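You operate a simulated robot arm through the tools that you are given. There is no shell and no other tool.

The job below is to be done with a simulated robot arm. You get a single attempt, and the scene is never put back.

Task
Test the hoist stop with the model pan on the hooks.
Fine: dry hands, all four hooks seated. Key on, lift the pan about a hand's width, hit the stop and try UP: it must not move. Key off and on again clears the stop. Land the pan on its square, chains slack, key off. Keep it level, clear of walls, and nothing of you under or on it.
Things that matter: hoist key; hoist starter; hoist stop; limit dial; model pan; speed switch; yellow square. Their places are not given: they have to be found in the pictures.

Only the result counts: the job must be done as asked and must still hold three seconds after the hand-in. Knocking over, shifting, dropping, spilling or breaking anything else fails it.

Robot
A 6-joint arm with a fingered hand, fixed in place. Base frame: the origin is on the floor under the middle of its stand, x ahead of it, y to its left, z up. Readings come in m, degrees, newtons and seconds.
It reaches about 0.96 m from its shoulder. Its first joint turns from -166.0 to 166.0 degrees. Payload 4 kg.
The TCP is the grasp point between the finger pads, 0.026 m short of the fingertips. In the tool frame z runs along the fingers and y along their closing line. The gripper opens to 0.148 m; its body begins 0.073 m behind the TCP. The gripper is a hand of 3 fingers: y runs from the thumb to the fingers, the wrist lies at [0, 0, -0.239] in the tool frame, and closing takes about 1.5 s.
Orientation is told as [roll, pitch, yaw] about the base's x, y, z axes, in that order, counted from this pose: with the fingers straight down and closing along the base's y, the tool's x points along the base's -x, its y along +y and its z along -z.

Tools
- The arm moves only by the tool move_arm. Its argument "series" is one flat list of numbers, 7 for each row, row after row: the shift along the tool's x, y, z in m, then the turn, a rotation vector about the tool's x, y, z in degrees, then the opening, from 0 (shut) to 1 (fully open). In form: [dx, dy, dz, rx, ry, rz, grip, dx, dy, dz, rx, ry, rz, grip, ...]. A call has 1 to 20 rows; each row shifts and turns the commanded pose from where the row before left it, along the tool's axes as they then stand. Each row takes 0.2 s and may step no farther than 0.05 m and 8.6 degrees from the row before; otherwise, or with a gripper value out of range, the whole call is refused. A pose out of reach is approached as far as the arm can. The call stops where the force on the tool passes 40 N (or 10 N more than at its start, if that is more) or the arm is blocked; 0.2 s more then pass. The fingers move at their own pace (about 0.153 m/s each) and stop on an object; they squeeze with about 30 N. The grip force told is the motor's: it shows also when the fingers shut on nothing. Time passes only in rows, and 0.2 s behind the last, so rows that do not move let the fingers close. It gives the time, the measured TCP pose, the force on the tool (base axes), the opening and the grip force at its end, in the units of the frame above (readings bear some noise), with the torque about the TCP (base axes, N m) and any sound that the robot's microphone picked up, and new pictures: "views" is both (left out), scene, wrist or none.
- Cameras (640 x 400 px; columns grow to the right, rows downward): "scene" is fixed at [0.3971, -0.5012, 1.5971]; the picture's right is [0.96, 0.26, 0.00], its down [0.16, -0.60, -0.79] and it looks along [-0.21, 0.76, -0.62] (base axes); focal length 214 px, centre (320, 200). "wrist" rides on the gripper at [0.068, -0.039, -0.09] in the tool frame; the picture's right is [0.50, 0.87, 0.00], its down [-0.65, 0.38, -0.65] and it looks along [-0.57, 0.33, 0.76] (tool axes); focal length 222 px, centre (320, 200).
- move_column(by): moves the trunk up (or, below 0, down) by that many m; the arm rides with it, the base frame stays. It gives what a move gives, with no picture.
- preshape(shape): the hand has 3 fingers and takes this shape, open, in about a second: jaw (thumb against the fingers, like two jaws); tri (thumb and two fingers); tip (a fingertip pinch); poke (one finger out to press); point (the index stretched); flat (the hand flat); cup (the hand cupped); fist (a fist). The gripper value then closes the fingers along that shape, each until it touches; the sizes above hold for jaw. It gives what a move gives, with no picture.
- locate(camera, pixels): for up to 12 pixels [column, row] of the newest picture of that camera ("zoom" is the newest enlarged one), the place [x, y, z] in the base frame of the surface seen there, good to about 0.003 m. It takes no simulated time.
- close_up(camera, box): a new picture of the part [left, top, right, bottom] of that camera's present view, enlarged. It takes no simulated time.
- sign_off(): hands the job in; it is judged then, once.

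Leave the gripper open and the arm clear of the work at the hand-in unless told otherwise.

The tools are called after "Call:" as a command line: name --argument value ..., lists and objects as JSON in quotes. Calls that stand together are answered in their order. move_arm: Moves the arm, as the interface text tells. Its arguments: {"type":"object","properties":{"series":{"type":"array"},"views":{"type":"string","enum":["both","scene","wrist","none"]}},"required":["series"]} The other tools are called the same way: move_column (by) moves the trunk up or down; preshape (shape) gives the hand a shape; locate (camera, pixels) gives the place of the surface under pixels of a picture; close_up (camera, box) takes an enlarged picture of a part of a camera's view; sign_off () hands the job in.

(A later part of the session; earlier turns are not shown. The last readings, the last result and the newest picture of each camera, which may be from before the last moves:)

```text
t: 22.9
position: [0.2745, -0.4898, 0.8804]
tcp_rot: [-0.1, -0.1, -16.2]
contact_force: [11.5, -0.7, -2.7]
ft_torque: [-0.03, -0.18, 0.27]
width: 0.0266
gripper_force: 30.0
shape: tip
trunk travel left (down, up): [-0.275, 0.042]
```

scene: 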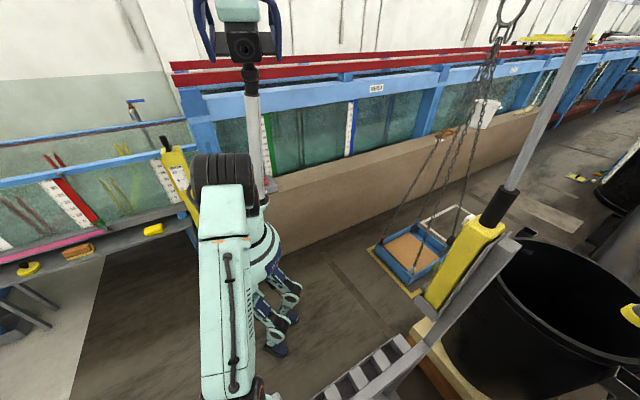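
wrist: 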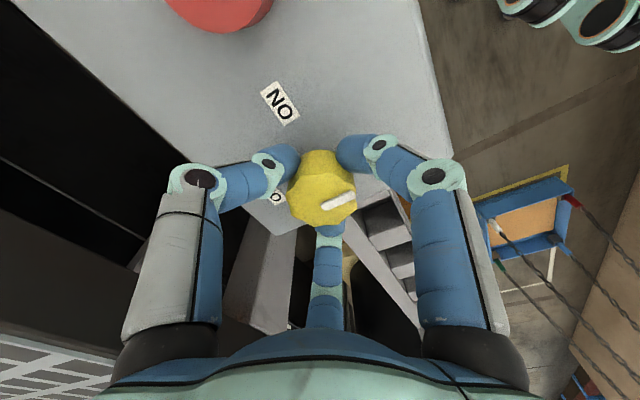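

The hand turned 16°, but the white mark seems to have stayed put in the world, with a side force of 11 N. I'll zoom in to see whether the key moved or the fingers slipped.

Call:
close_up --camera "wrist" --box '[260, 130, 380, 230]'

Call:
locate --camera "wrist" --pixels '[[325, 208], [351, 193], [320, 190], [280, 103], [277, 197]]'

```text
4.00 times, centred on (320, 180) of wrist
```

zoom: 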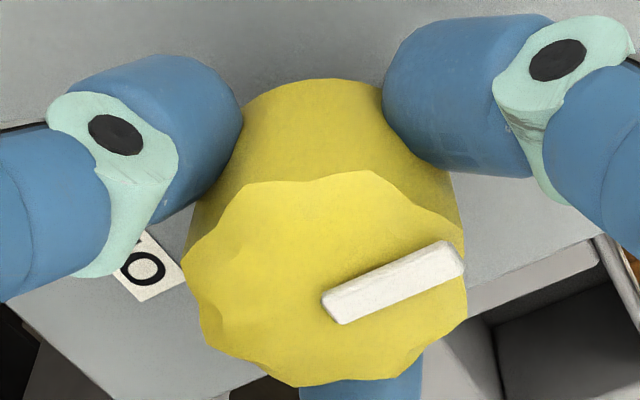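

```text
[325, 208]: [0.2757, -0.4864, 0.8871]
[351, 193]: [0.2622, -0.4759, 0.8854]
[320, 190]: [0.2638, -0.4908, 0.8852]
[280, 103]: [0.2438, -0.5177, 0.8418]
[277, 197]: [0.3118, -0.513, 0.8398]
```

Slip or a stiff detent are both possible. I'll turn another 24° the same way and watch the torque and the mark.

Call:
move_arm --series '[0, 0, 0, 0, 0, 8, 0, 0, 0, 0, 0, 0, 8, 0, 0, 0, 0, 0, 0, 8, 0]' --views "wrist"

Call:
close_up --camera "wrist" --box '[220, 80, 400, 230]'

```text
t: 23.7
position: [0.2713, -0.4895, 0.8792]
tcp_rot: [0.1, 0.0, -40.1]
contact_force: [4.3, -2.1, -7.3]
ft_torque: [-0.17, -0.04, 0.19]
width: 0.025
gripper_force: 30.1
shape: tip
trunk travel left (down, up): [-0.275, 0.042]
```

wrist: 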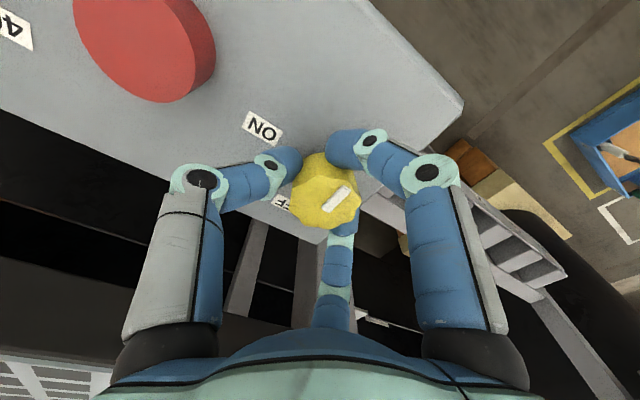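

```text
2.67 times, centred on (310, 155) of wrist
```

zoom: 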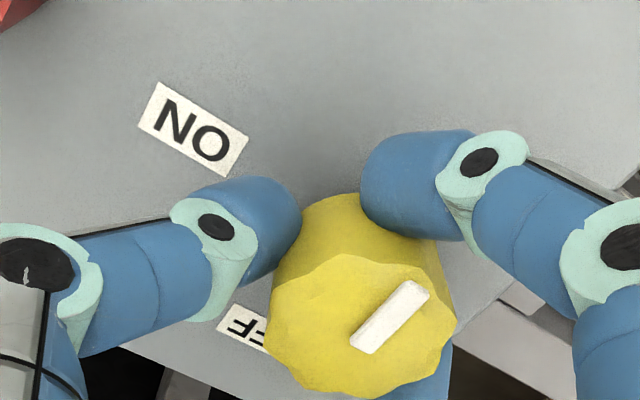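

The fingers seem to have slipped, though the mark may have moved a little relative to the ON label. I'll measure the mark ends.

Call:
locate --camera "zoom" --pixels '[[360, 340], [415, 293], [388, 316], [362, 320], [200, 130], [246, 328], [300, 250], [450, 330], [360, 385]]'

```text
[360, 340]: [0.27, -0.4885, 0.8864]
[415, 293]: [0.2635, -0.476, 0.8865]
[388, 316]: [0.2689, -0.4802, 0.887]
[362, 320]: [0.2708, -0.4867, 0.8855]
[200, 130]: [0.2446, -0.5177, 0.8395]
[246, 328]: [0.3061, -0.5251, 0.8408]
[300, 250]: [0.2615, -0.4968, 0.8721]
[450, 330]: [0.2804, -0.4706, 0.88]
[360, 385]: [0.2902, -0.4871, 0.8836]
```

The mark stayed within measuring noise, so the fingers slip at roughly 0.2 N·m. Either the key is against its stop or it is stiff. I'll turn back the other way 40° and see which way it goes freely.

Call:
move_arm --series '[0, 0, 0, 0, 0, -8, 0, 0, 0, 0, 0, 0, -8, 0, 0, 0, 0, 0, 0, -8, 0, 0, 0, 0, 0, 0, -8, 0, 0, 0, 0, 0, 0, -8, 0]' --views "wrist"

Call:
close_up --camera "wrist" --box '[220, 80, 400, 230]'

```text
t: 24.9
position: [0.2745, -0.49, 0.8801]
tcp_rot: [0.2, 0.0, 0.0]
contact_force: [7.5, -3.5, -15.9]
ft_torque: [-0.19, -0.29, -0.06]
width: 0.0247
gripper_force: 29.3
shape: tip
trunk travel left (down, up): [-0.275, 0.042]
```

wrist: 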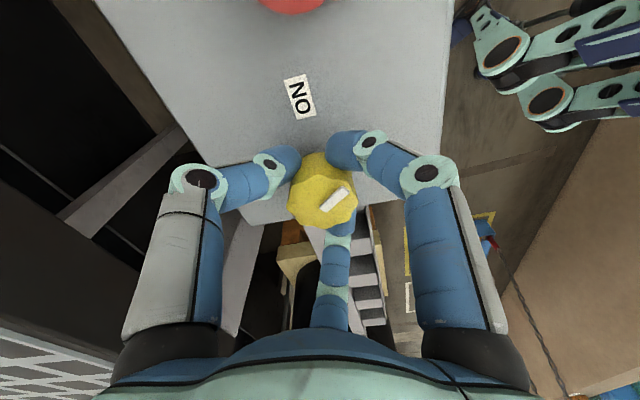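

```text
2.67 times, centred on (310, 155) of wrist
```

zoom: 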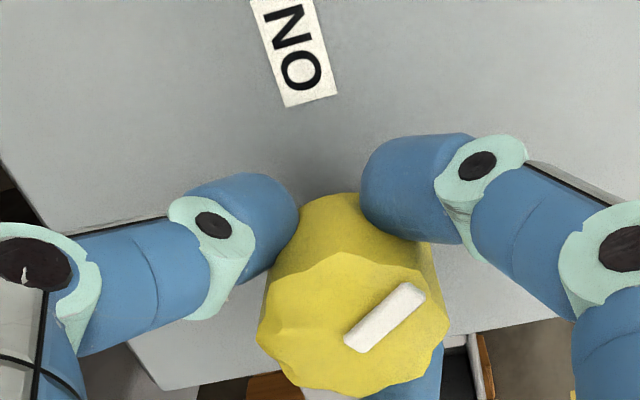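

Going counter-clockwise, the mark moved with the hand and the torque was only 0.06 N·m, so that is the free direction and clockwise was the end stop. At 90° the mark will point at the ON label. I'll keep turning counter-clockwise and watch.

Call:
move_arm --series '[0, 0, 0, 0, 0, -8, 0, 0, 0, 0, 0, 0, -8, 0, 0, 0, 0, 0, 0, -8, 0]' --views "wrist"

Call:
close_up --camera "wrist" --box '[220, 80, 400, 230]'

```text
t: 25.8
position: [0.2845, -0.4859, 0.8788]
tcp_rot: [-0.1, 2.2, 22.3]
contact_force: [-24.0, -20.4, -10.1]
ft_torque: [-0.43, 0.0, 0.15]
width: 0.0217
gripper_force: 30.3
shape: tip
out of reach, approached as far as the arm can: row 3
trunk travel left (down, up): [-0.275, 0.042]
stopped in row 3: the force on the tool passed its limit at 53 N (the readings are from after the stop); the commanded pose is now the measured one
```

wrist: 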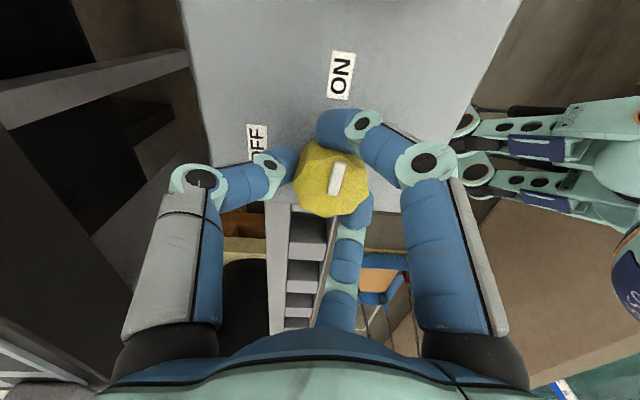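

```text
2.67 times, centred on (310, 155) of wrist
```

zoom: 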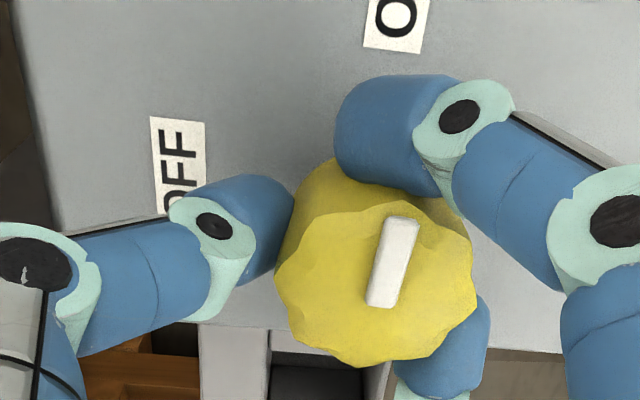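

The mark now points straight at the ON label; the key snapped over into the ON position, and the arm stopped on force. I'll open the fingers, rise clear and check the box lamps.

Call:
move_arm --series '[0, 0, 0, 0, 0, 0, 0.3, 0, 0, 0, 0, 0, 0, 0.5, 0, 0, 0, 0, 0, 0, 0.55, 0, 0, -0.03, 0, 0, 0, 0.55, 0, 0, -0.045, 0, 0, 0, 0.55, 0, 0, -0.045, 0, 0, 0, 0.55]' --views "wrist"

```text
t: 27.1
position: [0.2911, -0.4835, 1.0007]
tcp_rot: [-0.1, 2.2, 22.2]
contact_force: [0.2, 0.3, -1.5]
ft_torque: [-0.02, -0.01, -0.02]
width: 0.081
gripper_force: 0.1
shape: tip
trunk travel left (down, up): [-0.275, 0.042]
```

wrist: 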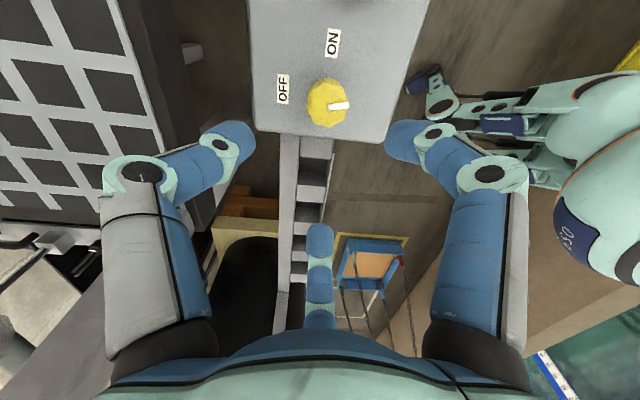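

After release the key sprang back to pointing front (OFF): it had only been turned about 75°, and the wrist ran out of travel. I need a full turn of 90° or more, so I'll re-grip with the hand first wound about 100° clockwise. I'll straighten, re-centre and turn the hand now.

Call:
move_arm --series '[0.0183, 0.0031, 0, 0, -2.2, 0, 0.55, 0, 0, 0, 0, 0, 8, 0.55, 0, 0, 0, 0, 0, 8, 0.55, 0, 0, 0, 0, 0, 8, 0.55, 0, 0, 0, 0, 0, 8, 0.55, 0, 0, 0, 0, 0, 8, 0.55, 0, 0, 0, 0, 0, 8, 0.55, 0, 0, 0, 0, 0, 8, 0.55, 0, 0, 0, 0, 0, 8, 0.55, 0, 0, 0, 0, 0, 8, 0.55, 0, 0, 0, 0, 0, 8, 0.55, 0, 0, 0, 0, 0, 8, 0.55, 0, 0, 0, 0, 0, 8, 0.55, 0, 0, 0, 0, 0, 8, 0.55, 0, 0, 0, 0, 0, 8, 0.55, 0, 0, 0, 0, 0, 8, 0.55]' --views "both"

```text
t: 30.6
position: [0.2897, -0.4775, 1.0004]
tcp_rot: [0.2, -0.1, -98.0]
contact_force: [-1.0, 0.7, 0.5]
ft_torque: [-0.01, 0.01, 0.03]
width: 0.0809
gripper_force: 0.2
shape: tip
out of reach, approached as far as the arm can: row 1
trunk travel left (down, up): [-0.275, 0.042]
```

scene: 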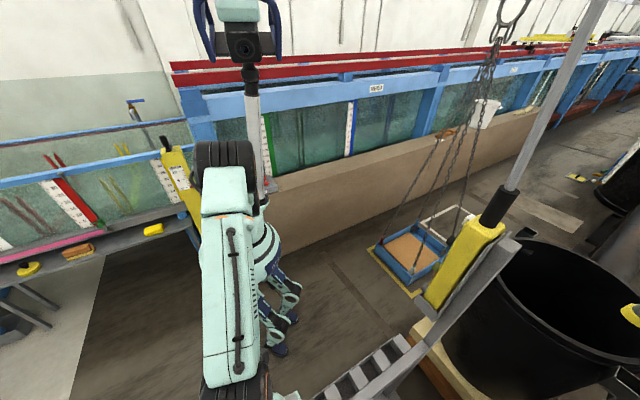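
wrist: 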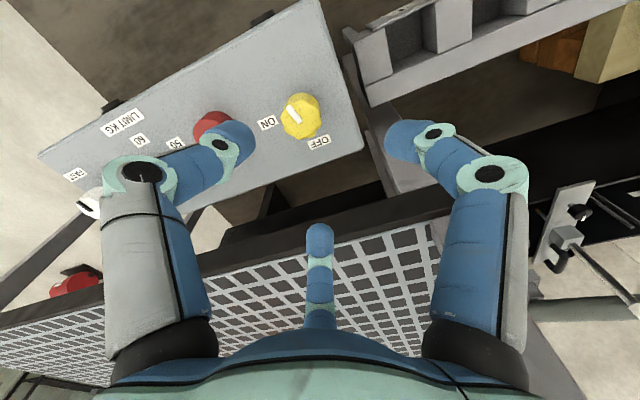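

The hand is wound to yaw -98° above the key. I'll centre on (0.273, -0.4875), descend to z≈0.876 and close on the knob.

Call:
move_arm --series '[-0.0122, -0.0151, 0, 0, 0, 0, 0.55, 0, 0, 0.045, 0, 0, 0, 0.55, 0, 0, 0.045, 0, 0, 0, 0.55, 0, 0, 0.034, 0, 0, 0, 0.55, 0, 0, 0, 0, 0, 0, 0.55]' --views "wrist"

```text
t: 31.8
position: [0.2746, -0.489, 0.8771]
tcp_rot: [0.1, 0.0, -97.8]
contact_force: [-0.6, -0.2, -0.3]
ft_torque: [-0.02, 0.0, -0.01]
width: 0.0811
gripper_force: 0.1
shape: tip
trunk travel left (down, up): [-0.275, 0.042]
```

wrist: 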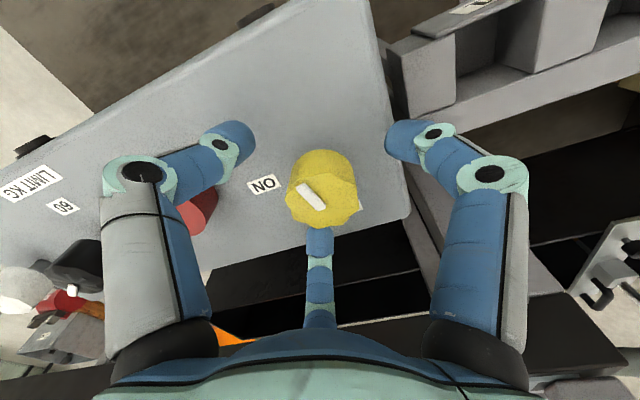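

The knob sits between the fingers. I'll close and turn counter-clockwise in 8° steps, 48° first.

Call:
move_arm --series '[0, 0, 0, 0, 0, 0, 0, 0, 0, 0, 0, 0, 0, 0, 0, 0, 0, 0, 0, 0, 0, 0, 0, 0, 0, 0, 0, 0, 0, 0, 0, 0, 0, -8, 0, 0, 0, 0, 0, 0, -8, 0, 0, 0, 0, 0, 0, -8, 0, 0, 0, 0, 0, 0, -8, 0, 0, 0, 0, 0, 0, -8, 0, 0, 0, 0, 0, 0, -8, 0]' --views "wrist"

```text
t: 34.0
position: [0.275, -0.4884, 0.8771]
tcp_rot: [-0.1, -0.1, -49.7]
contact_force: [0.1, -4.6, -9.6]
ft_torque: [-0.15, 0.01, -0.03]
width: 0.0316
gripper_force: 30.1
shape: tip
trunk travel left (down, up): [-0.275, 0.042]
```

wrist: 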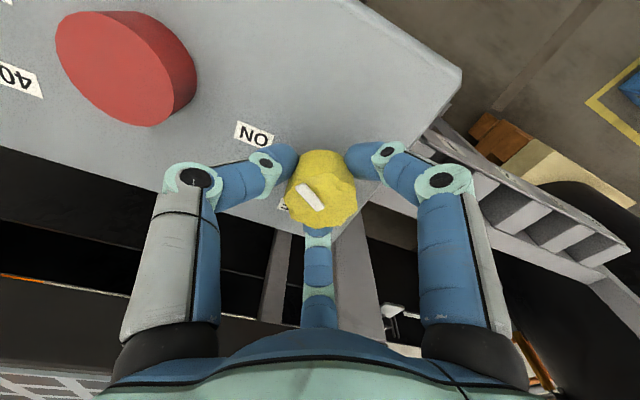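

The knob is following the hand. I'll continue another 48° to complete about 96°.

Call:
move_arm --series '[0, 0, 0, 0, 0, -8, 0, 0, 0, 0, 0, 0, -8, 0, 0, 0, 0, 0, 0, -8, 0, 0, 0, 0, 0, 0, -8, 0, 0, 0, 0, 0, 0, -8, 0, 0, 0, 0, 0, 0, -8, 0]' --views "wrist"

Call:
close_up --camera "wrist" --box '[220, 60, 400, 230]'

```text
t: 35.4
position: [0.2716, -0.4888, 0.8769]
tcp_rot: [0.0, 0.1, -1.7]
contact_force: [-10.0, -2.6, -11.7]
ft_torque: [-0.15, 0.09, -0.45]
width: 0.0304
gripper_force: 29.7
shape: tip
trunk travel left (down, up): [-0.275, 0.042]
```

wrist: 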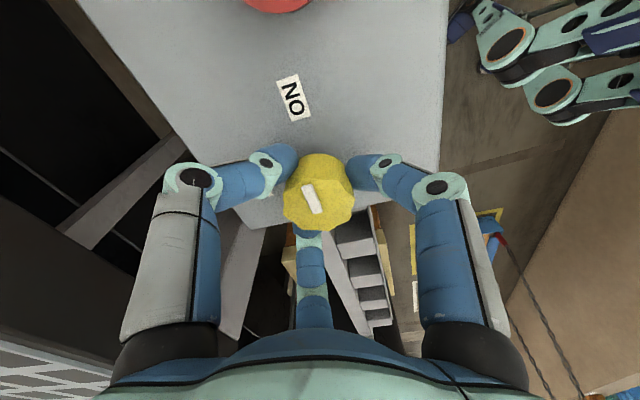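

```text
2.35 times, centred on (310, 145) of wrist
```

zoom: 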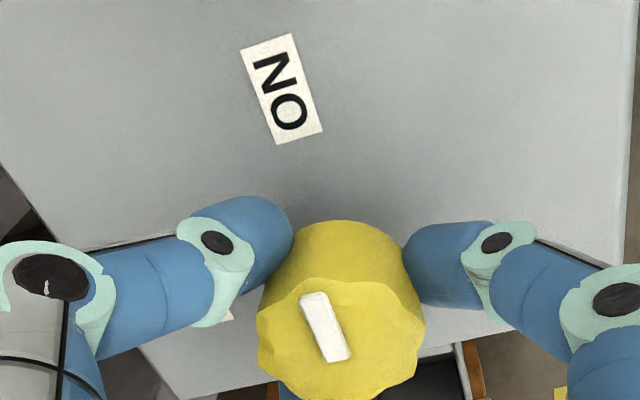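

The mark points at ON and the torque has risen to 0.45 N·m, so the key is against its ON stop. I'll open the fingers, rise, and see whether it stays.

Call:
move_arm --series '[0, 0, 0, 0, 0, 0, 0.4, 0, 0, 0, 0, 0, 0, 0.6, 0, 0, 0, 0, 0, 0, 0.6, 0, 0, -0.04, 0, 0, 0, 0.6, 0, 0, -0.045, 0, 0, 0, 0.6, 0, 0, -0.045, 0, 0, 0, 0.6]' --views "wrist"

Call:
close_up --camera "wrist" --box '[240, 0, 400, 150]'

```text
t: 36.8
position: [0.2756, -0.4863, 1.0088]
tcp_rot: [-0.1, -0.1, -1.7]
contact_force: [-0.6, -0.4, 0.4]
ft_torque: [0.0, 0.01, 0.03]
width: 0.0882
gripper_force: 0.0
shape: tip
trunk travel left (down, up): [-0.275, 0.042]
```

wrist: 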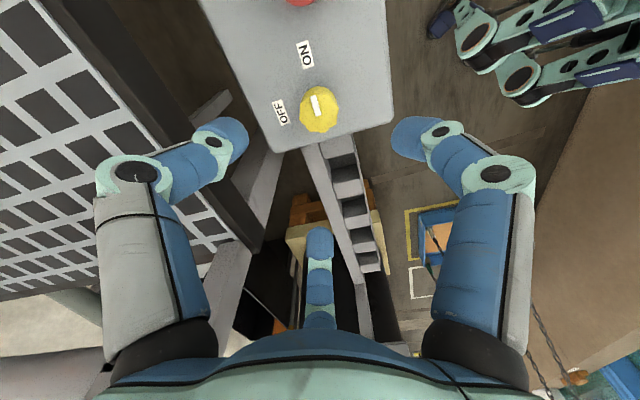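

```text
2.67 times, centred on (320, 75) of wrist
```

zoom: 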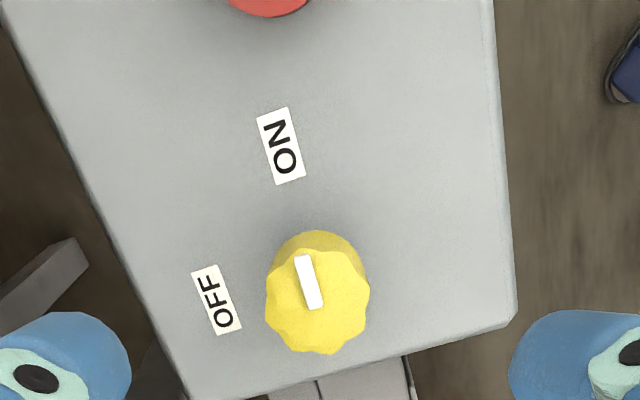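

The key now stays ON. Next is the pendant: I'll rise and carry the hand back to the left side, well off the pendant, to shape a poking finger there.

Call:
move_arm --series '[0, 0, -0.048, 0, 0, 0, 1, 0, 0, -0.048, 0, 0, 0, 1, 0, 0, -0.048, 0, 0, 0, 1, 0, 0, -0.048, 0, 0, 0, 1, 0, 0, -0.048, 0, 0, 0, 1, -0.002, 0.049, 0, 0, 0, 0, 1, -0.002, 0.049, 0, 0, 0, 0, 1, -0.002, 0.049, 0, 0, 0, 0, 1, -0.002, 0.049, 0, 0, 0, 0, 1, -0.002, 0.049, 0, 0, 0, 0, 1, -0.002, 0.049, 0, 0, 0, 0, 1, -0.002, 0.049, 0, 0, 0, 0, 1, -0.002, 0.049, 0, 0, 0, 0, 1, -0.002, 0.049, 0, 0, 0, 0, 1, -0.002, 0.049, 0, 0, 0, 0, 1, -0.002, 0.049, 0, 0, 0, 0, 1, -0.002, 0.049, 0, 0, 0, 0, 1, 0, 0, 0, 0, 0, 8.5, 1, 0, 0, 0, 0, 0, 8.5, 1, 0, 0, 0, 0, 0, 8.5, 1]' --views "both"

```text
t: 41.0
position: [0.3146, 0.0999, 1.2461]
tcp_rot: [0.0, -0.1, -27.4]
contact_force: [-0.6, 0.7, 0.0]
ft_torque: [0.03, -0.02, -0.01]
width: 0.1479
gripper_force: 0.2
shape: tip
trunk travel left (down, up): [-0.275, 0.042]
```

scene: 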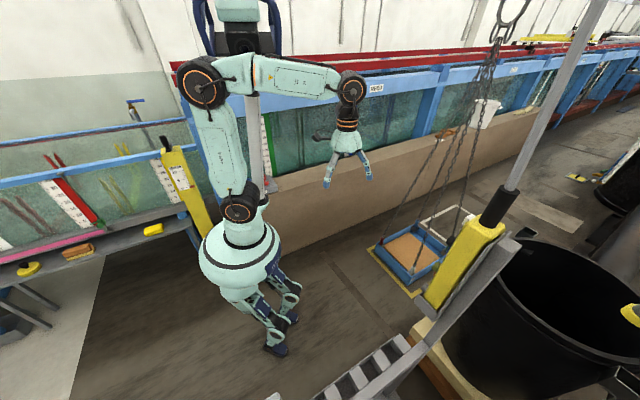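
wrist: 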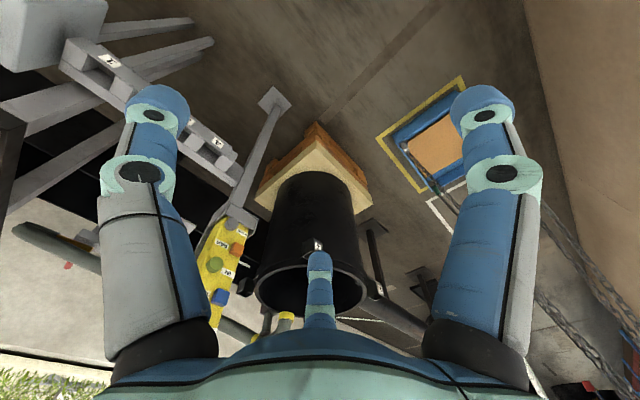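

The pendant is at about (225,260) in the wrist picture. I'll move forward to (0.48, 0.10), turn to yaw -45° and lay the hand horizontal, pointing at the pendant face along (0.7, -0.7, 0).

Call:
move_arm --series '[-0.0355, 0.0184, 0, 0, 0, 0, 1, -0.0355, 0.0184, 0, 0, 0, 0, 1, -0.0355, 0.0184, 0, 0, 0, 0, 1, -0.0355, 0.0184, 0, 0, 0, 0, 1, 0, 0, 0, 0, 0, 5.87, 1, 0, 0, 0, 0, 0, 5.87, 1, 0, 0, 0, 0, 0, 5.87, 1, 0, 0, 0, 0, -8.2, 0, 1, 0, 0, 0, 0, -8.2, 0, 1, 0, 0, 0, 0, -8.2, 0, 1, 0, 0, 0, 0, -8.2, 0, 1, 0, 0, 0, 0, -8.2, 0, 1, 0, 0, 0, 0, -8.2, 0, 1]' --views "both"

```text
t: 43.8
position: [0.4763, 0.102, 1.247]
tcp_rot: [0.0, -49.5, -44.9]
contact_force: [0.4, -0.1, -0.2]
ft_torque: [0.02, -0.02, -0.05]
width: 0.1481
gripper_force: 0.1
shape: tip
trunk travel left (down, up): [-0.275, 0.042]
```

scene: 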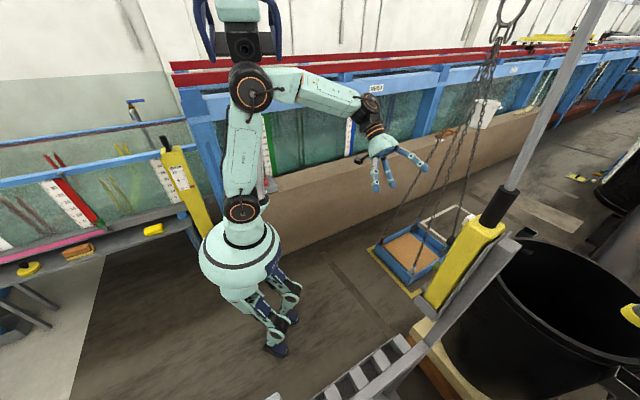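
wrist: 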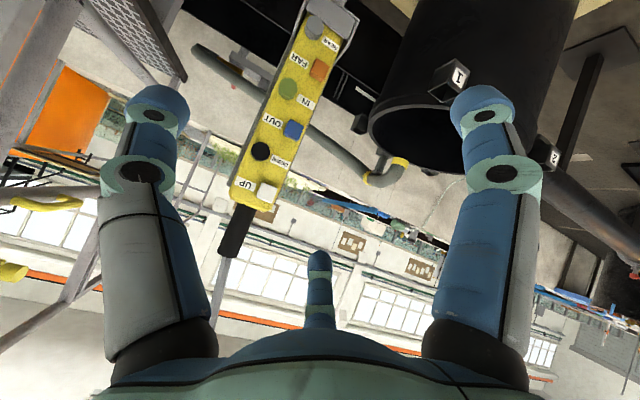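

The pendant face is plainly visible. I'll locate each button and the face here before finishing the tilt.

Call:
locate --camera "wrist" --pixels '[[267, 193], [260, 151], [293, 129], [288, 89], [319, 68], [315, 30], [246, 184], [270, 165], [243, 170], [285, 110], [303, 62], [235, 235]]'

Call:
close_up --camera "wrist" --box '[220, 0, 360, 230]'

```text
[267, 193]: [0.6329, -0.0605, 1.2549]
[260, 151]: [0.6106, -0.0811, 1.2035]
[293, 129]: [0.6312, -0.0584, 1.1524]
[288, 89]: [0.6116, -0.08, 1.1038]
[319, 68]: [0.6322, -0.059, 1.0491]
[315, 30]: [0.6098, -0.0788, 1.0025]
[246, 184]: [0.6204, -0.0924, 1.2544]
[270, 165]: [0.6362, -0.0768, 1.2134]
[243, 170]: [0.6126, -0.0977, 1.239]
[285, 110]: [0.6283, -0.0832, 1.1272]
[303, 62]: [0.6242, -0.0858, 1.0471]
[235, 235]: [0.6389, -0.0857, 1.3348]
```

```text
1.74 times, centred on (290, 115) of wrist
```

zoom: 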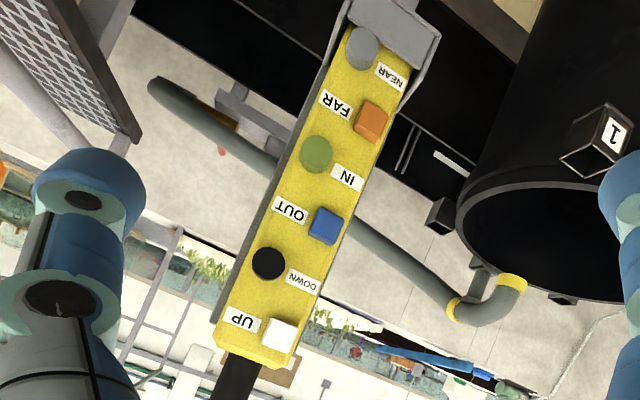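

UP is at (0.633, -0.061, 1.255) and DOWN at (0.611, -0.081, 1.204), each standing about 15 mm proud of a face whose normal is (-0.66, 0.75, 0). I'll finish laying the hand flat and set the poke shape while still about 0.2 m away.

Call:
move_arm --series '[0, 0, 0, 0, -8.1, 0, 1, 0, 0, 0, 0, -8.1, 0, 1, 0, 0, 0, 0, -8.1, 0, 1, 0, 0, 0, 0, -8.1, 0, 1, 0, 0, 0, 0, -8.1, 0, 1, 0, 0, 0, 3.5, 0, 0, 1]' --views "none"

Call:
preshape --shape "poke"

Call:
move_arm --series '[0, 0, 0, 0, 0, 0, 1]' --views "both"

```text
t: 45.1
position: [0.4767, 0.1007, 1.246]
tcp_rot: [-1.9, -89.8, -46.5]
contact_force: [0.0, 0.1, 0.0]
ft_torque: [-0.01, -0.02, -0.02]
width: 0.1479
gripper_force: 0.1
shape: tip
trunk travel left (down, up): [-0.275, 0.042]
```

```text
t: 46.0
position: [0.4757, 0.1003, 1.2468]
tcp_rot: [-11.2, -89.9, -37.1]
contact_force: [0.3, 0.4, -0.3]
ft_torque: [0.0, 0.01, 0.03]
width: 0.0
gripper_force: 0.0
shape: poke
trunk travel left (down, up): [-0.275, 0.042]
```

```text
t: 46.5
position: [0.4754, 0.1007, 1.2467]
tcp_rot: [-11.5, -89.9, -37.0]
contact_force: [1.0, -0.6, 0.2]
ft_torque: [0.0, 0.0, 0.03]
width: 0.0003
gripper_force: 0.1
shape: poke
trunk travel left (down, up): [-0.275, 0.042]
```

scene: 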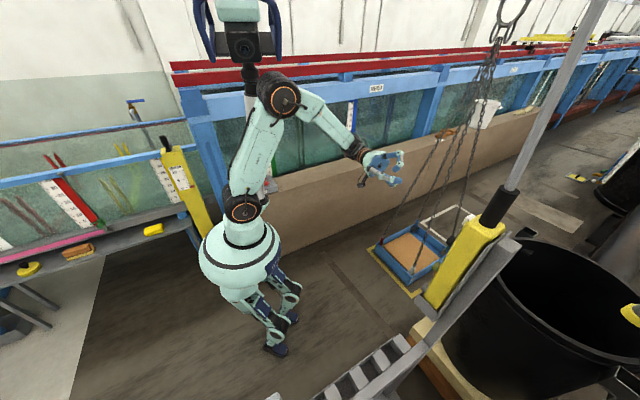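
wrist: 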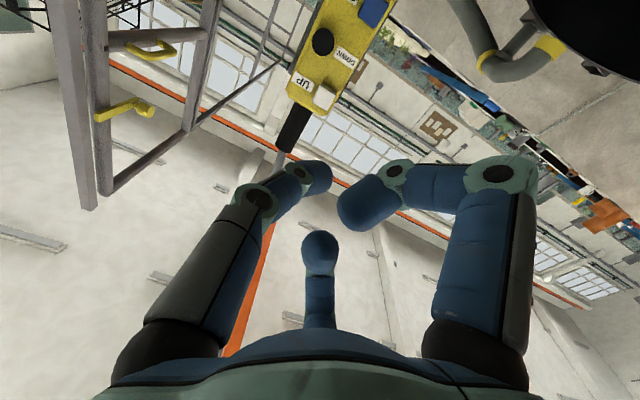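

I'll zoom in on the hand from both cameras to see which finger sticks out and where its tip is.

Call:
close_up --camera "scene" --box '[340, 130, 430, 200]'

Call:
close_up --camera "wrist" --box '[220, 130, 460, 330]'

Call:
locate --camera "wrist" --pixels '[[318, 175], [350, 205], [365, 205], [320, 240], [320, 250], [320, 265], [345, 195], [375, 185], [270, 190], [320, 300]]'

```text
5.71 times, centred on (385, 165) of scene
```

zoom: 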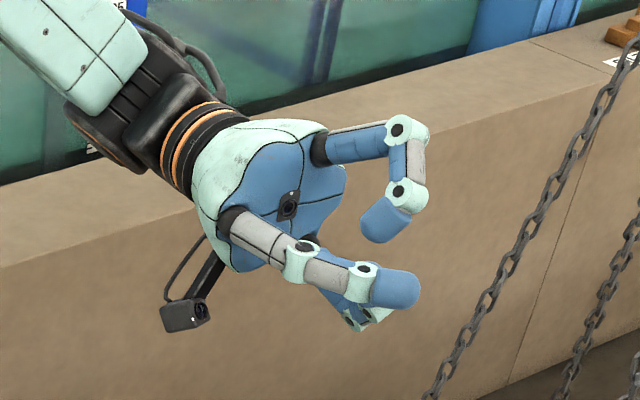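

```text
2.00 times, centred on (340, 230) of wrist
```

zoom: 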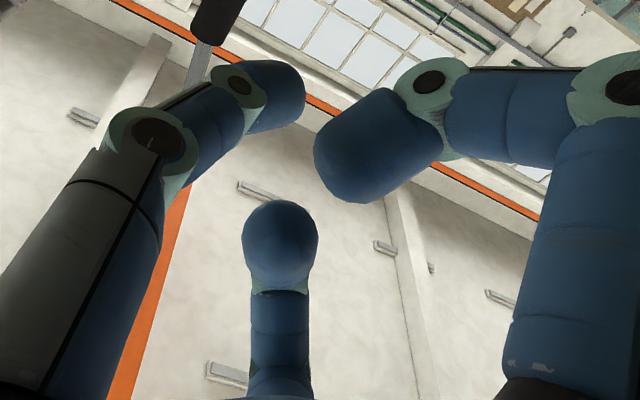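

```text
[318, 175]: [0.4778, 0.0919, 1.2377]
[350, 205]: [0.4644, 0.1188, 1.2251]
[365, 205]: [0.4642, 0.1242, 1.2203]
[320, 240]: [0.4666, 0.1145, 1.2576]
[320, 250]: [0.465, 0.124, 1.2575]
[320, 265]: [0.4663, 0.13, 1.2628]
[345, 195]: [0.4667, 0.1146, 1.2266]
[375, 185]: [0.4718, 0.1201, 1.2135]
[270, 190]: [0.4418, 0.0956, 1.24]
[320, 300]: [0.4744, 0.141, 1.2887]
```

The thumb-side finger is the one stretched out; the other two are curled. I'll measure its tip from the scene camera.

Call:
locate --camera "scene" --pixels '[[402, 180], [401, 181], [399, 178], [397, 179], [400, 183], [396, 182], [402, 178], [391, 177], [382, 178], [393, 171], [394, 169]]'

Call:
locate --camera "wrist" --pixels '[[331, 175], [328, 165], [328, 183], [320, 163], [312, 175], [322, 188], [305, 182], [310, 165]]'

Call:
close_up --camera "scene" --box '[375, 155, 415, 195]'

```text
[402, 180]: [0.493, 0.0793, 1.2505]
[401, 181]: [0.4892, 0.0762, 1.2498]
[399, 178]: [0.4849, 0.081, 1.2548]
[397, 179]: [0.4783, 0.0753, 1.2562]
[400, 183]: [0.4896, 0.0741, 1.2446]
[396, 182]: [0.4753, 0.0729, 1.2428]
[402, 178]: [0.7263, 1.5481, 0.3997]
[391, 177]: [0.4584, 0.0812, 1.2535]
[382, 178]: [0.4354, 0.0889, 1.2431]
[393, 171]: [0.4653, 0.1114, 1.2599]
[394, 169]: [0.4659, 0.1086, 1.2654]
```

```text
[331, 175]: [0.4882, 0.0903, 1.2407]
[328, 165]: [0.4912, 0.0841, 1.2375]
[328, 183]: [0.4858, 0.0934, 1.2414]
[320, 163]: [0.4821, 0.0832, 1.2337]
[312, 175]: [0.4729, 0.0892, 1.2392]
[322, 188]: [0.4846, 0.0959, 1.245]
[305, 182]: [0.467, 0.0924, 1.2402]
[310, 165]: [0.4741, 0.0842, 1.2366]
```

```text
10.00 times, centred on (395, 175) of scene
```

zoom: 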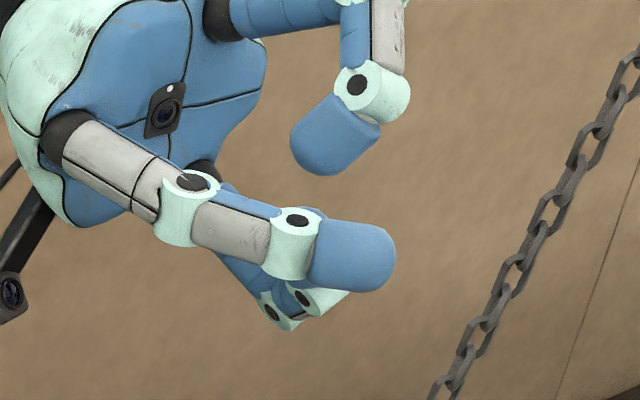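

The poking tip lies on the tool axis about 0.03 m ahead of the TCP, and the other fingers stay well behind it. I'll line it up with the UP button and close to about 3 cm from it.

Call:
move_arm --series '[-0.0082, 0.0131, 0, 0, 0, 0, 1, 0, 0, 0.04, 0, 0, 0, 1, 0, 0, 0.04, 0, 0, 0, 1, 0, 0, 0.04, 0, 0, 0, 1, 0, 0, 0.04, 0, 0, 0, 1, 0, 0, 0, 0, 0, 0, 1]' --views "both"

```text
t: 47.9
position: [0.5912, -0.0072, 1.255]
tcp_rot: [-15.9, -89.9, -32.5]
contact_force: [0.2, -0.2, -0.6]
ft_torque: [0.03, 0.03, 0.0]
width: 0.0
gripper_force: 0.1
shape: poke
trunk travel left (down, up): [-0.275, 0.042]
```

scene: 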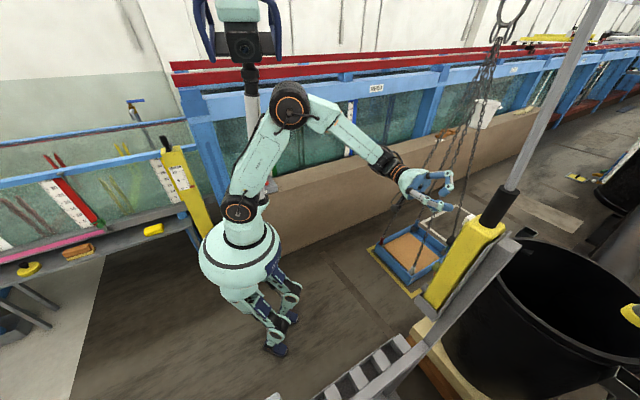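
wrist: 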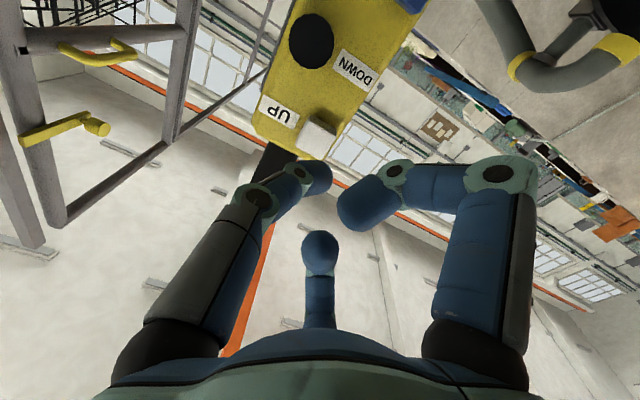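

The fingertip at (325,178) is just short of the white UP button at (317,137). I'll measure both for the final alignment.

Call:
close_up --camera "wrist" --box '[250, 90, 390, 210]'

Call:
locate --camera "wrist" --pixels '[[316, 142], [303, 138], [330, 148], [318, 125], [314, 155], [331, 178], [325, 167], [318, 178], [318, 40], [280, 112], [285, 80], [350, 68]]'

Call:
close_up --camera "scene" --box '[400, 160, 520, 260]'

```text
3.33 times, centred on (320, 150) of wrist
```

zoom: 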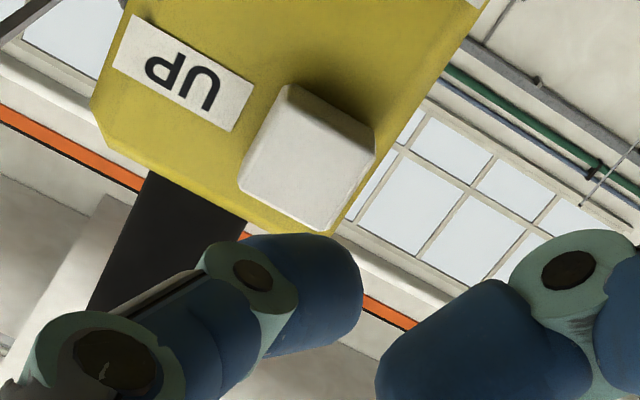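

```text
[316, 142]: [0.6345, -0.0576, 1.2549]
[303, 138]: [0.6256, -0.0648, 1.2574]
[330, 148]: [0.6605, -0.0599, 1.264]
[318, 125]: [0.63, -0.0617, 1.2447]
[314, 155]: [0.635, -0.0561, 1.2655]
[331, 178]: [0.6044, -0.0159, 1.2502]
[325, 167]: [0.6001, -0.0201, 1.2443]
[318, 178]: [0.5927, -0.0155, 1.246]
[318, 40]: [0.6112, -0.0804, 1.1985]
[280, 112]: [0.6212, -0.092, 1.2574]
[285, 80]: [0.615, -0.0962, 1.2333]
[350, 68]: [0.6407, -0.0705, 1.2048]
```

```text
4.00 times, centred on (460, 210) of scene
```

zoom: 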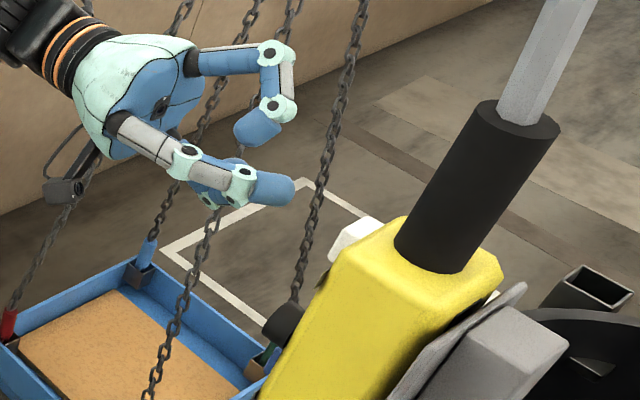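

The tip is aligned within a millimetre sideways, with about 36 mm to go. I'll advance 30 mm, then small steps until contact.

Call:
move_arm --series '[0, 0, 0.03, 0, 0, 0, 1, 0, 0, 0.003, 0, 0, 0, 1]' --views "both"

Call:
close_up --camera "wrist" --box '[250, 90, 390, 210]'

```text
t: 48.5
position: [0.6128, -0.0339, 1.2545]
tcp_rot: [-10.4, -89.9, -37.8]
contact_force: [-0.4, -0.6, 0.5]
ft_torque: [0.0, -0.01, -0.04]
width: 0.0
gripper_force: 0.1
shape: poke
trunk travel left (down, up): [-0.275, 0.042]
```

scene: 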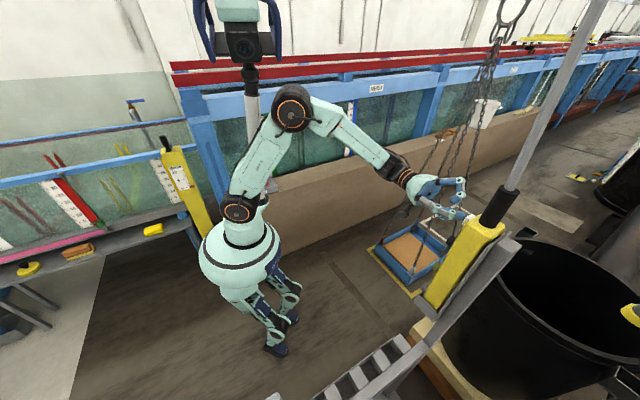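
wrist: 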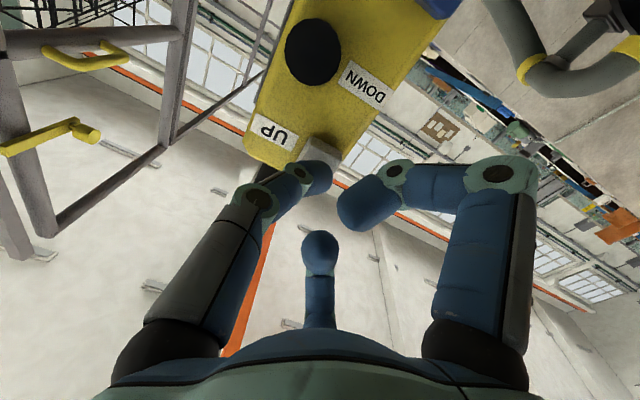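

```text
3.33 times, centred on (320, 150) of wrist
```

zoom: 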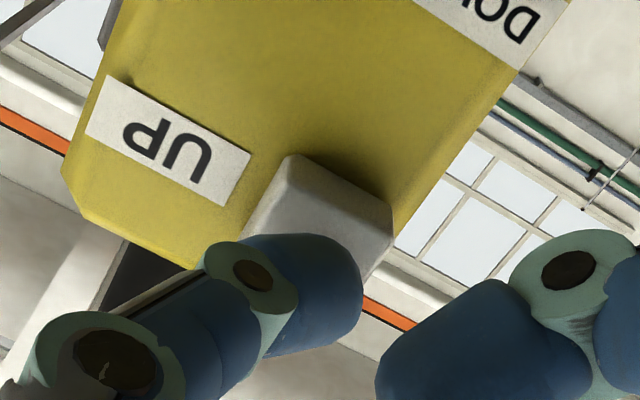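

The tip is right over the white button with no contact yet. I'll press in with a few 3 mm steps and read the force and sound.

Call:
move_arm --series '[0, 0, 0.003, 0, 0, 0, 1, 0, 0, 0.003, 0, 0, 0, 1]' --views "none"

```text
t: 49.0
position: [0.6174, -0.0398, 1.2544]
tcp_rot: [-14.1, -89.8, -34.1]
contact_force: [0.2, 0.1, 0.3]
ft_torque: [-0.02, 0.01, 0.01]
width: 0.0
gripper_force: 0.1
shape: poke
trunk travel left (down, up): [-0.275, 0.042]
```

There is still no contact force. Two more 3 mm steps.

Call:
move_arm --series '[0, 0, 0.003, 0, 0, 0, 1, 0, 0, 0.003, 0, 0, 0, 1]' --views "none"

```text
t: 49.6
position: [0.6217, -0.044, 1.254]
tcp_rot: [-20.6, -89.9, -27.8]
contact_force: [-2.1, 2.3, -0.7]
ft_torque: [0.01, 0.01, 0.01]
width: 0.0002
gripper_force: 0.0
shape: poke
trunk travel left (down, up): [-0.275, 0.042]
heard: click
```

A click was heard with about 3 N on the button. I'll look at the pan now; a close-up takes no time.

Call:
close_up --camera "scene" --box '[365, 205, 475, 305]'

Call:
close_up --camera "wrist" --box '[250, 90, 390, 210]'

```text
4.00 times, centred on (420, 255) of scene
```

zoom: 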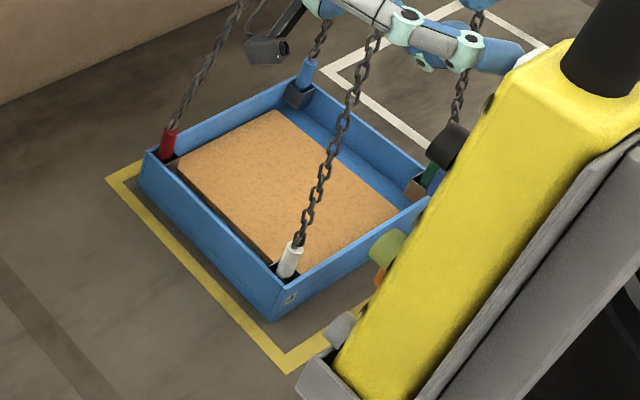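

```text
3.33 times, centred on (320, 150) of wrist
```

zoom: 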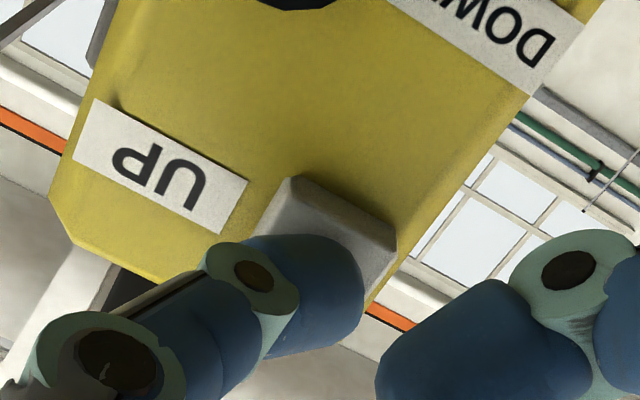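

I'll hold the button for one more short row with pictures and measure the pan's rim height.

Call:
move_arm --series '[0, 0, 0, 0, 0, 0, 1]' --views "scene"

Call:
locate --camera "scene" --pixels '[[408, 252], [400, 245], [376, 243], [410, 277], [390, 262], [400, 270], [385, 290], [446, 220]]'

Call:
close_up --camera "scene" --box '[365, 205, 475, 305]'

```text
t: 50.0
position: [0.6209, -0.0432, 1.2543]
tcp_rot: [-16.7, -89.9, -31.7]
contact_force: [-3.7, 1.7, -0.6]
ft_torque: [0.03, 0.01, 0.02]
width: 0.0001
gripper_force: 0.0
shape: poke
trunk travel left (down, up): [-0.275, 0.042]
```

scene: 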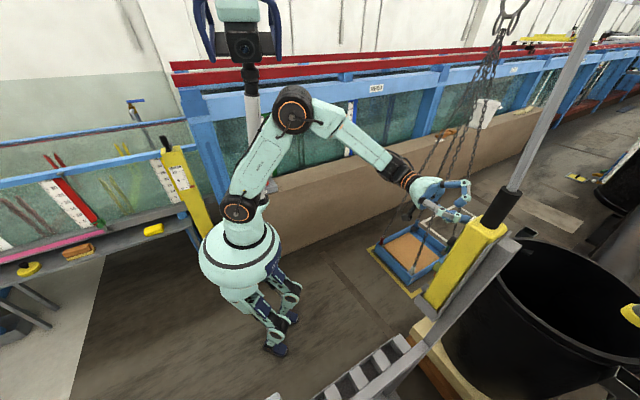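

```text
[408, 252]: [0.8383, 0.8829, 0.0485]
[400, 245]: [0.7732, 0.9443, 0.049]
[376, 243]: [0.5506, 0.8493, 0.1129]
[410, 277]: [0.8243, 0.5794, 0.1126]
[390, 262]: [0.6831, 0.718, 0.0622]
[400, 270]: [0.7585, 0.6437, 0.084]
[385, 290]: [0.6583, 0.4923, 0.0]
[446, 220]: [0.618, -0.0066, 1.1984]
```

```text
4.00 times, centred on (420, 255) of scene
```

zoom: 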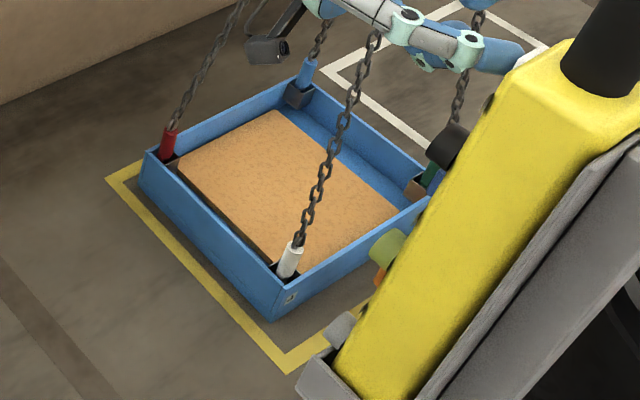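

The pan has not lifted yet. I'll check whether the ring and chains at the top moved, comparing with the earlier view.

Call:
close_up --camera "scene" --box '[470, 0, 530, 60]'

Call:
locate --camera "scene" --pixels '[[500, 20], [497, 36], [503, 25]]'

```text
6.67 times, centred on (500, 30) of scene
```

zoom: 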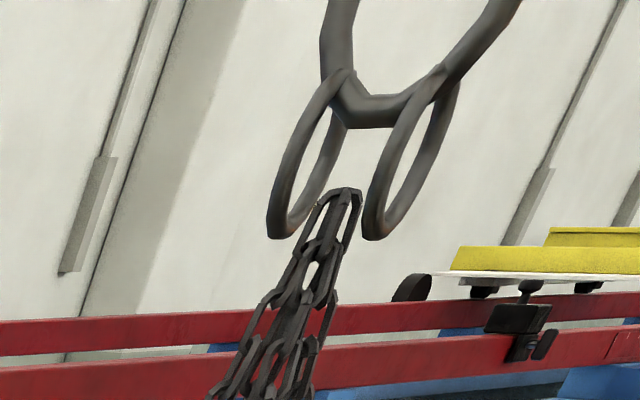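

```text
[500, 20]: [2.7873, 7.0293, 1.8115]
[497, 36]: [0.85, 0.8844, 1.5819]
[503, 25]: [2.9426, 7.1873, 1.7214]
```

The hoist is running: the ring has risen about 4 cm, taking up slack. I'll keep UP held in short rows and watch the pan.

Call:
move_arm --series '[0, 0, 0, 0, 0, 0, 1]' --views "scene"

Call:
locate --camera "scene" --pixels '[[408, 252], [400, 245], [376, 243], [410, 277], [497, 36]]'

Call:
close_up --camera "scene" --box '[365, 205, 475, 305]'

Call:
close_up --camera "scene" --box '[470, 0, 530, 60]'

```text
t: 50.5
position: [0.6205, -0.0439, 1.2553]
tcp_rot: [-14.2, -89.9, -34.1]
contact_force: [-2.1, 2.4, -1.5]
ft_torque: [0.01, 0.01, -0.01]
width: 0.0001
gripper_force: 0.0
shape: poke
trunk travel left (down, up): [-0.275, 0.042]
```

scene: 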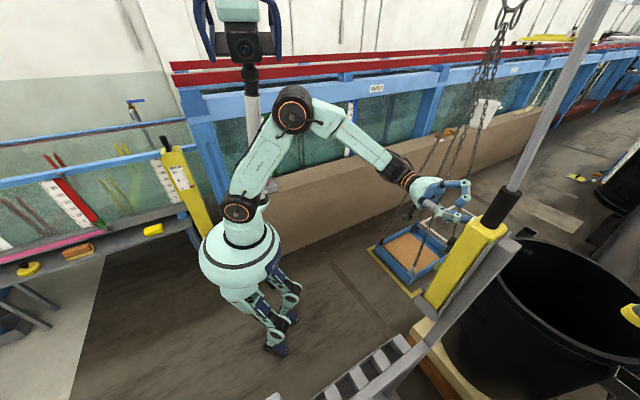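

```text
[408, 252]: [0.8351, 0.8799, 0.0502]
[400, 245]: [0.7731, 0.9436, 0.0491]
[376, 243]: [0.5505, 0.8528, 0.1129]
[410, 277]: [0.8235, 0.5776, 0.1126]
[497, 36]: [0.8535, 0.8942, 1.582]
```

```text
4.00 times, centred on (420, 255) of scene
```

zoom: 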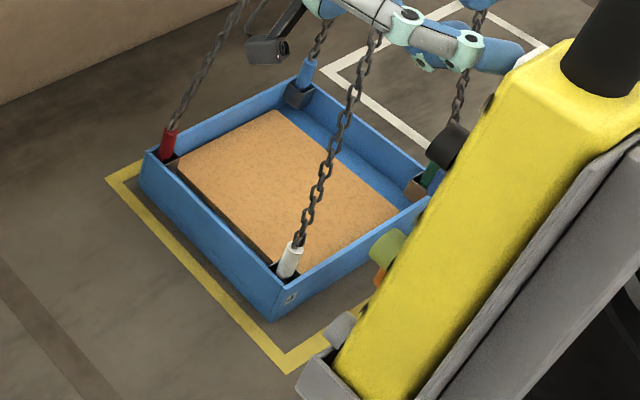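

```text
6.67 times, centred on (500, 30) of scene
```

zoom: 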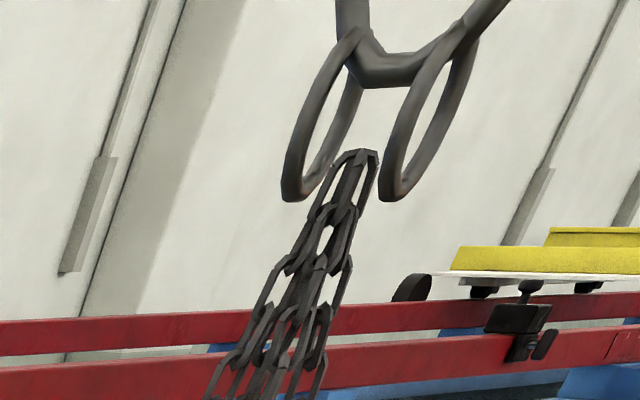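

The ring rises about 6 cm/s and the pan is still down. I'll continue in single rows.

Call:
move_arm --series '[0, 0, 0, 0, 0, 0, 1]' --views "scene"

Call:
locate --camera "scene" --pixels '[[408, 252], [400, 245], [376, 243], [410, 277]]'

Call:
close_up --camera "scene" --box '[365, 205, 475, 305]'

Call:
close_up --camera "scene" --box '[470, 0, 530, 60]'

```text
t: 50.9
position: [0.6212, -0.0443, 1.2549]
tcp_rot: [-14.0, -89.9, -34.3]
contact_force: [-2.6, 2.1, -0.4]
ft_torque: [-0.01, -0.01, 0.02]
width: 0.0
gripper_force: 0.0
shape: poke
trunk travel left (down, up): [-0.275, 0.042]
```

scene: 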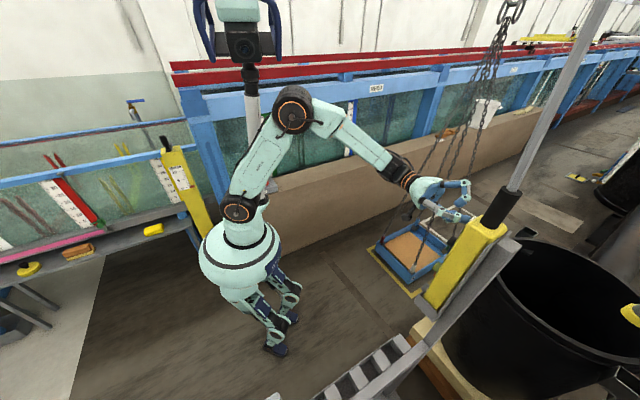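

```text
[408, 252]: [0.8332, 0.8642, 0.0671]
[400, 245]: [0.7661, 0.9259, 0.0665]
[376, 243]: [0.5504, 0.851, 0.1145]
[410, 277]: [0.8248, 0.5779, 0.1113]
```

```text
4.00 times, centred on (420, 255) of scene
```

zoom: 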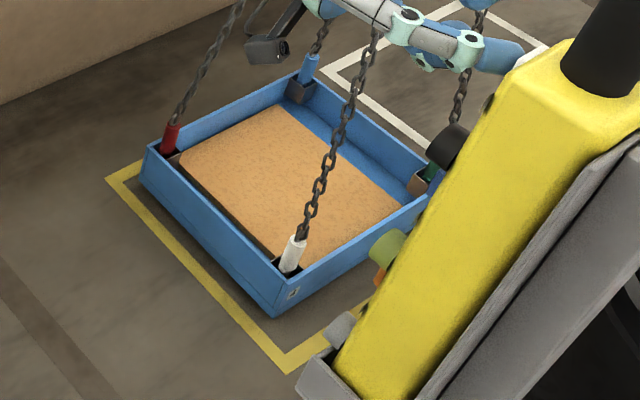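

```text
6.67 times, centred on (500, 30) of scene
```

zoom: 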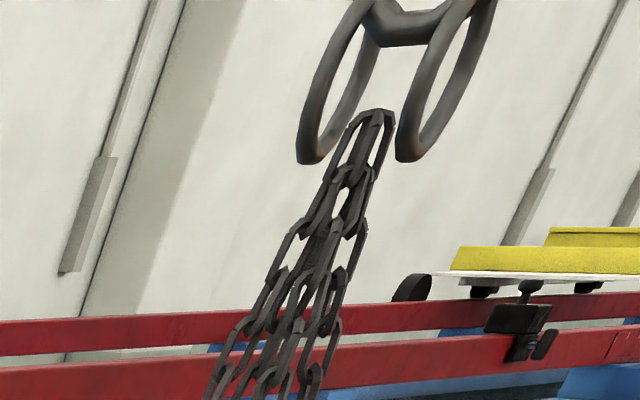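

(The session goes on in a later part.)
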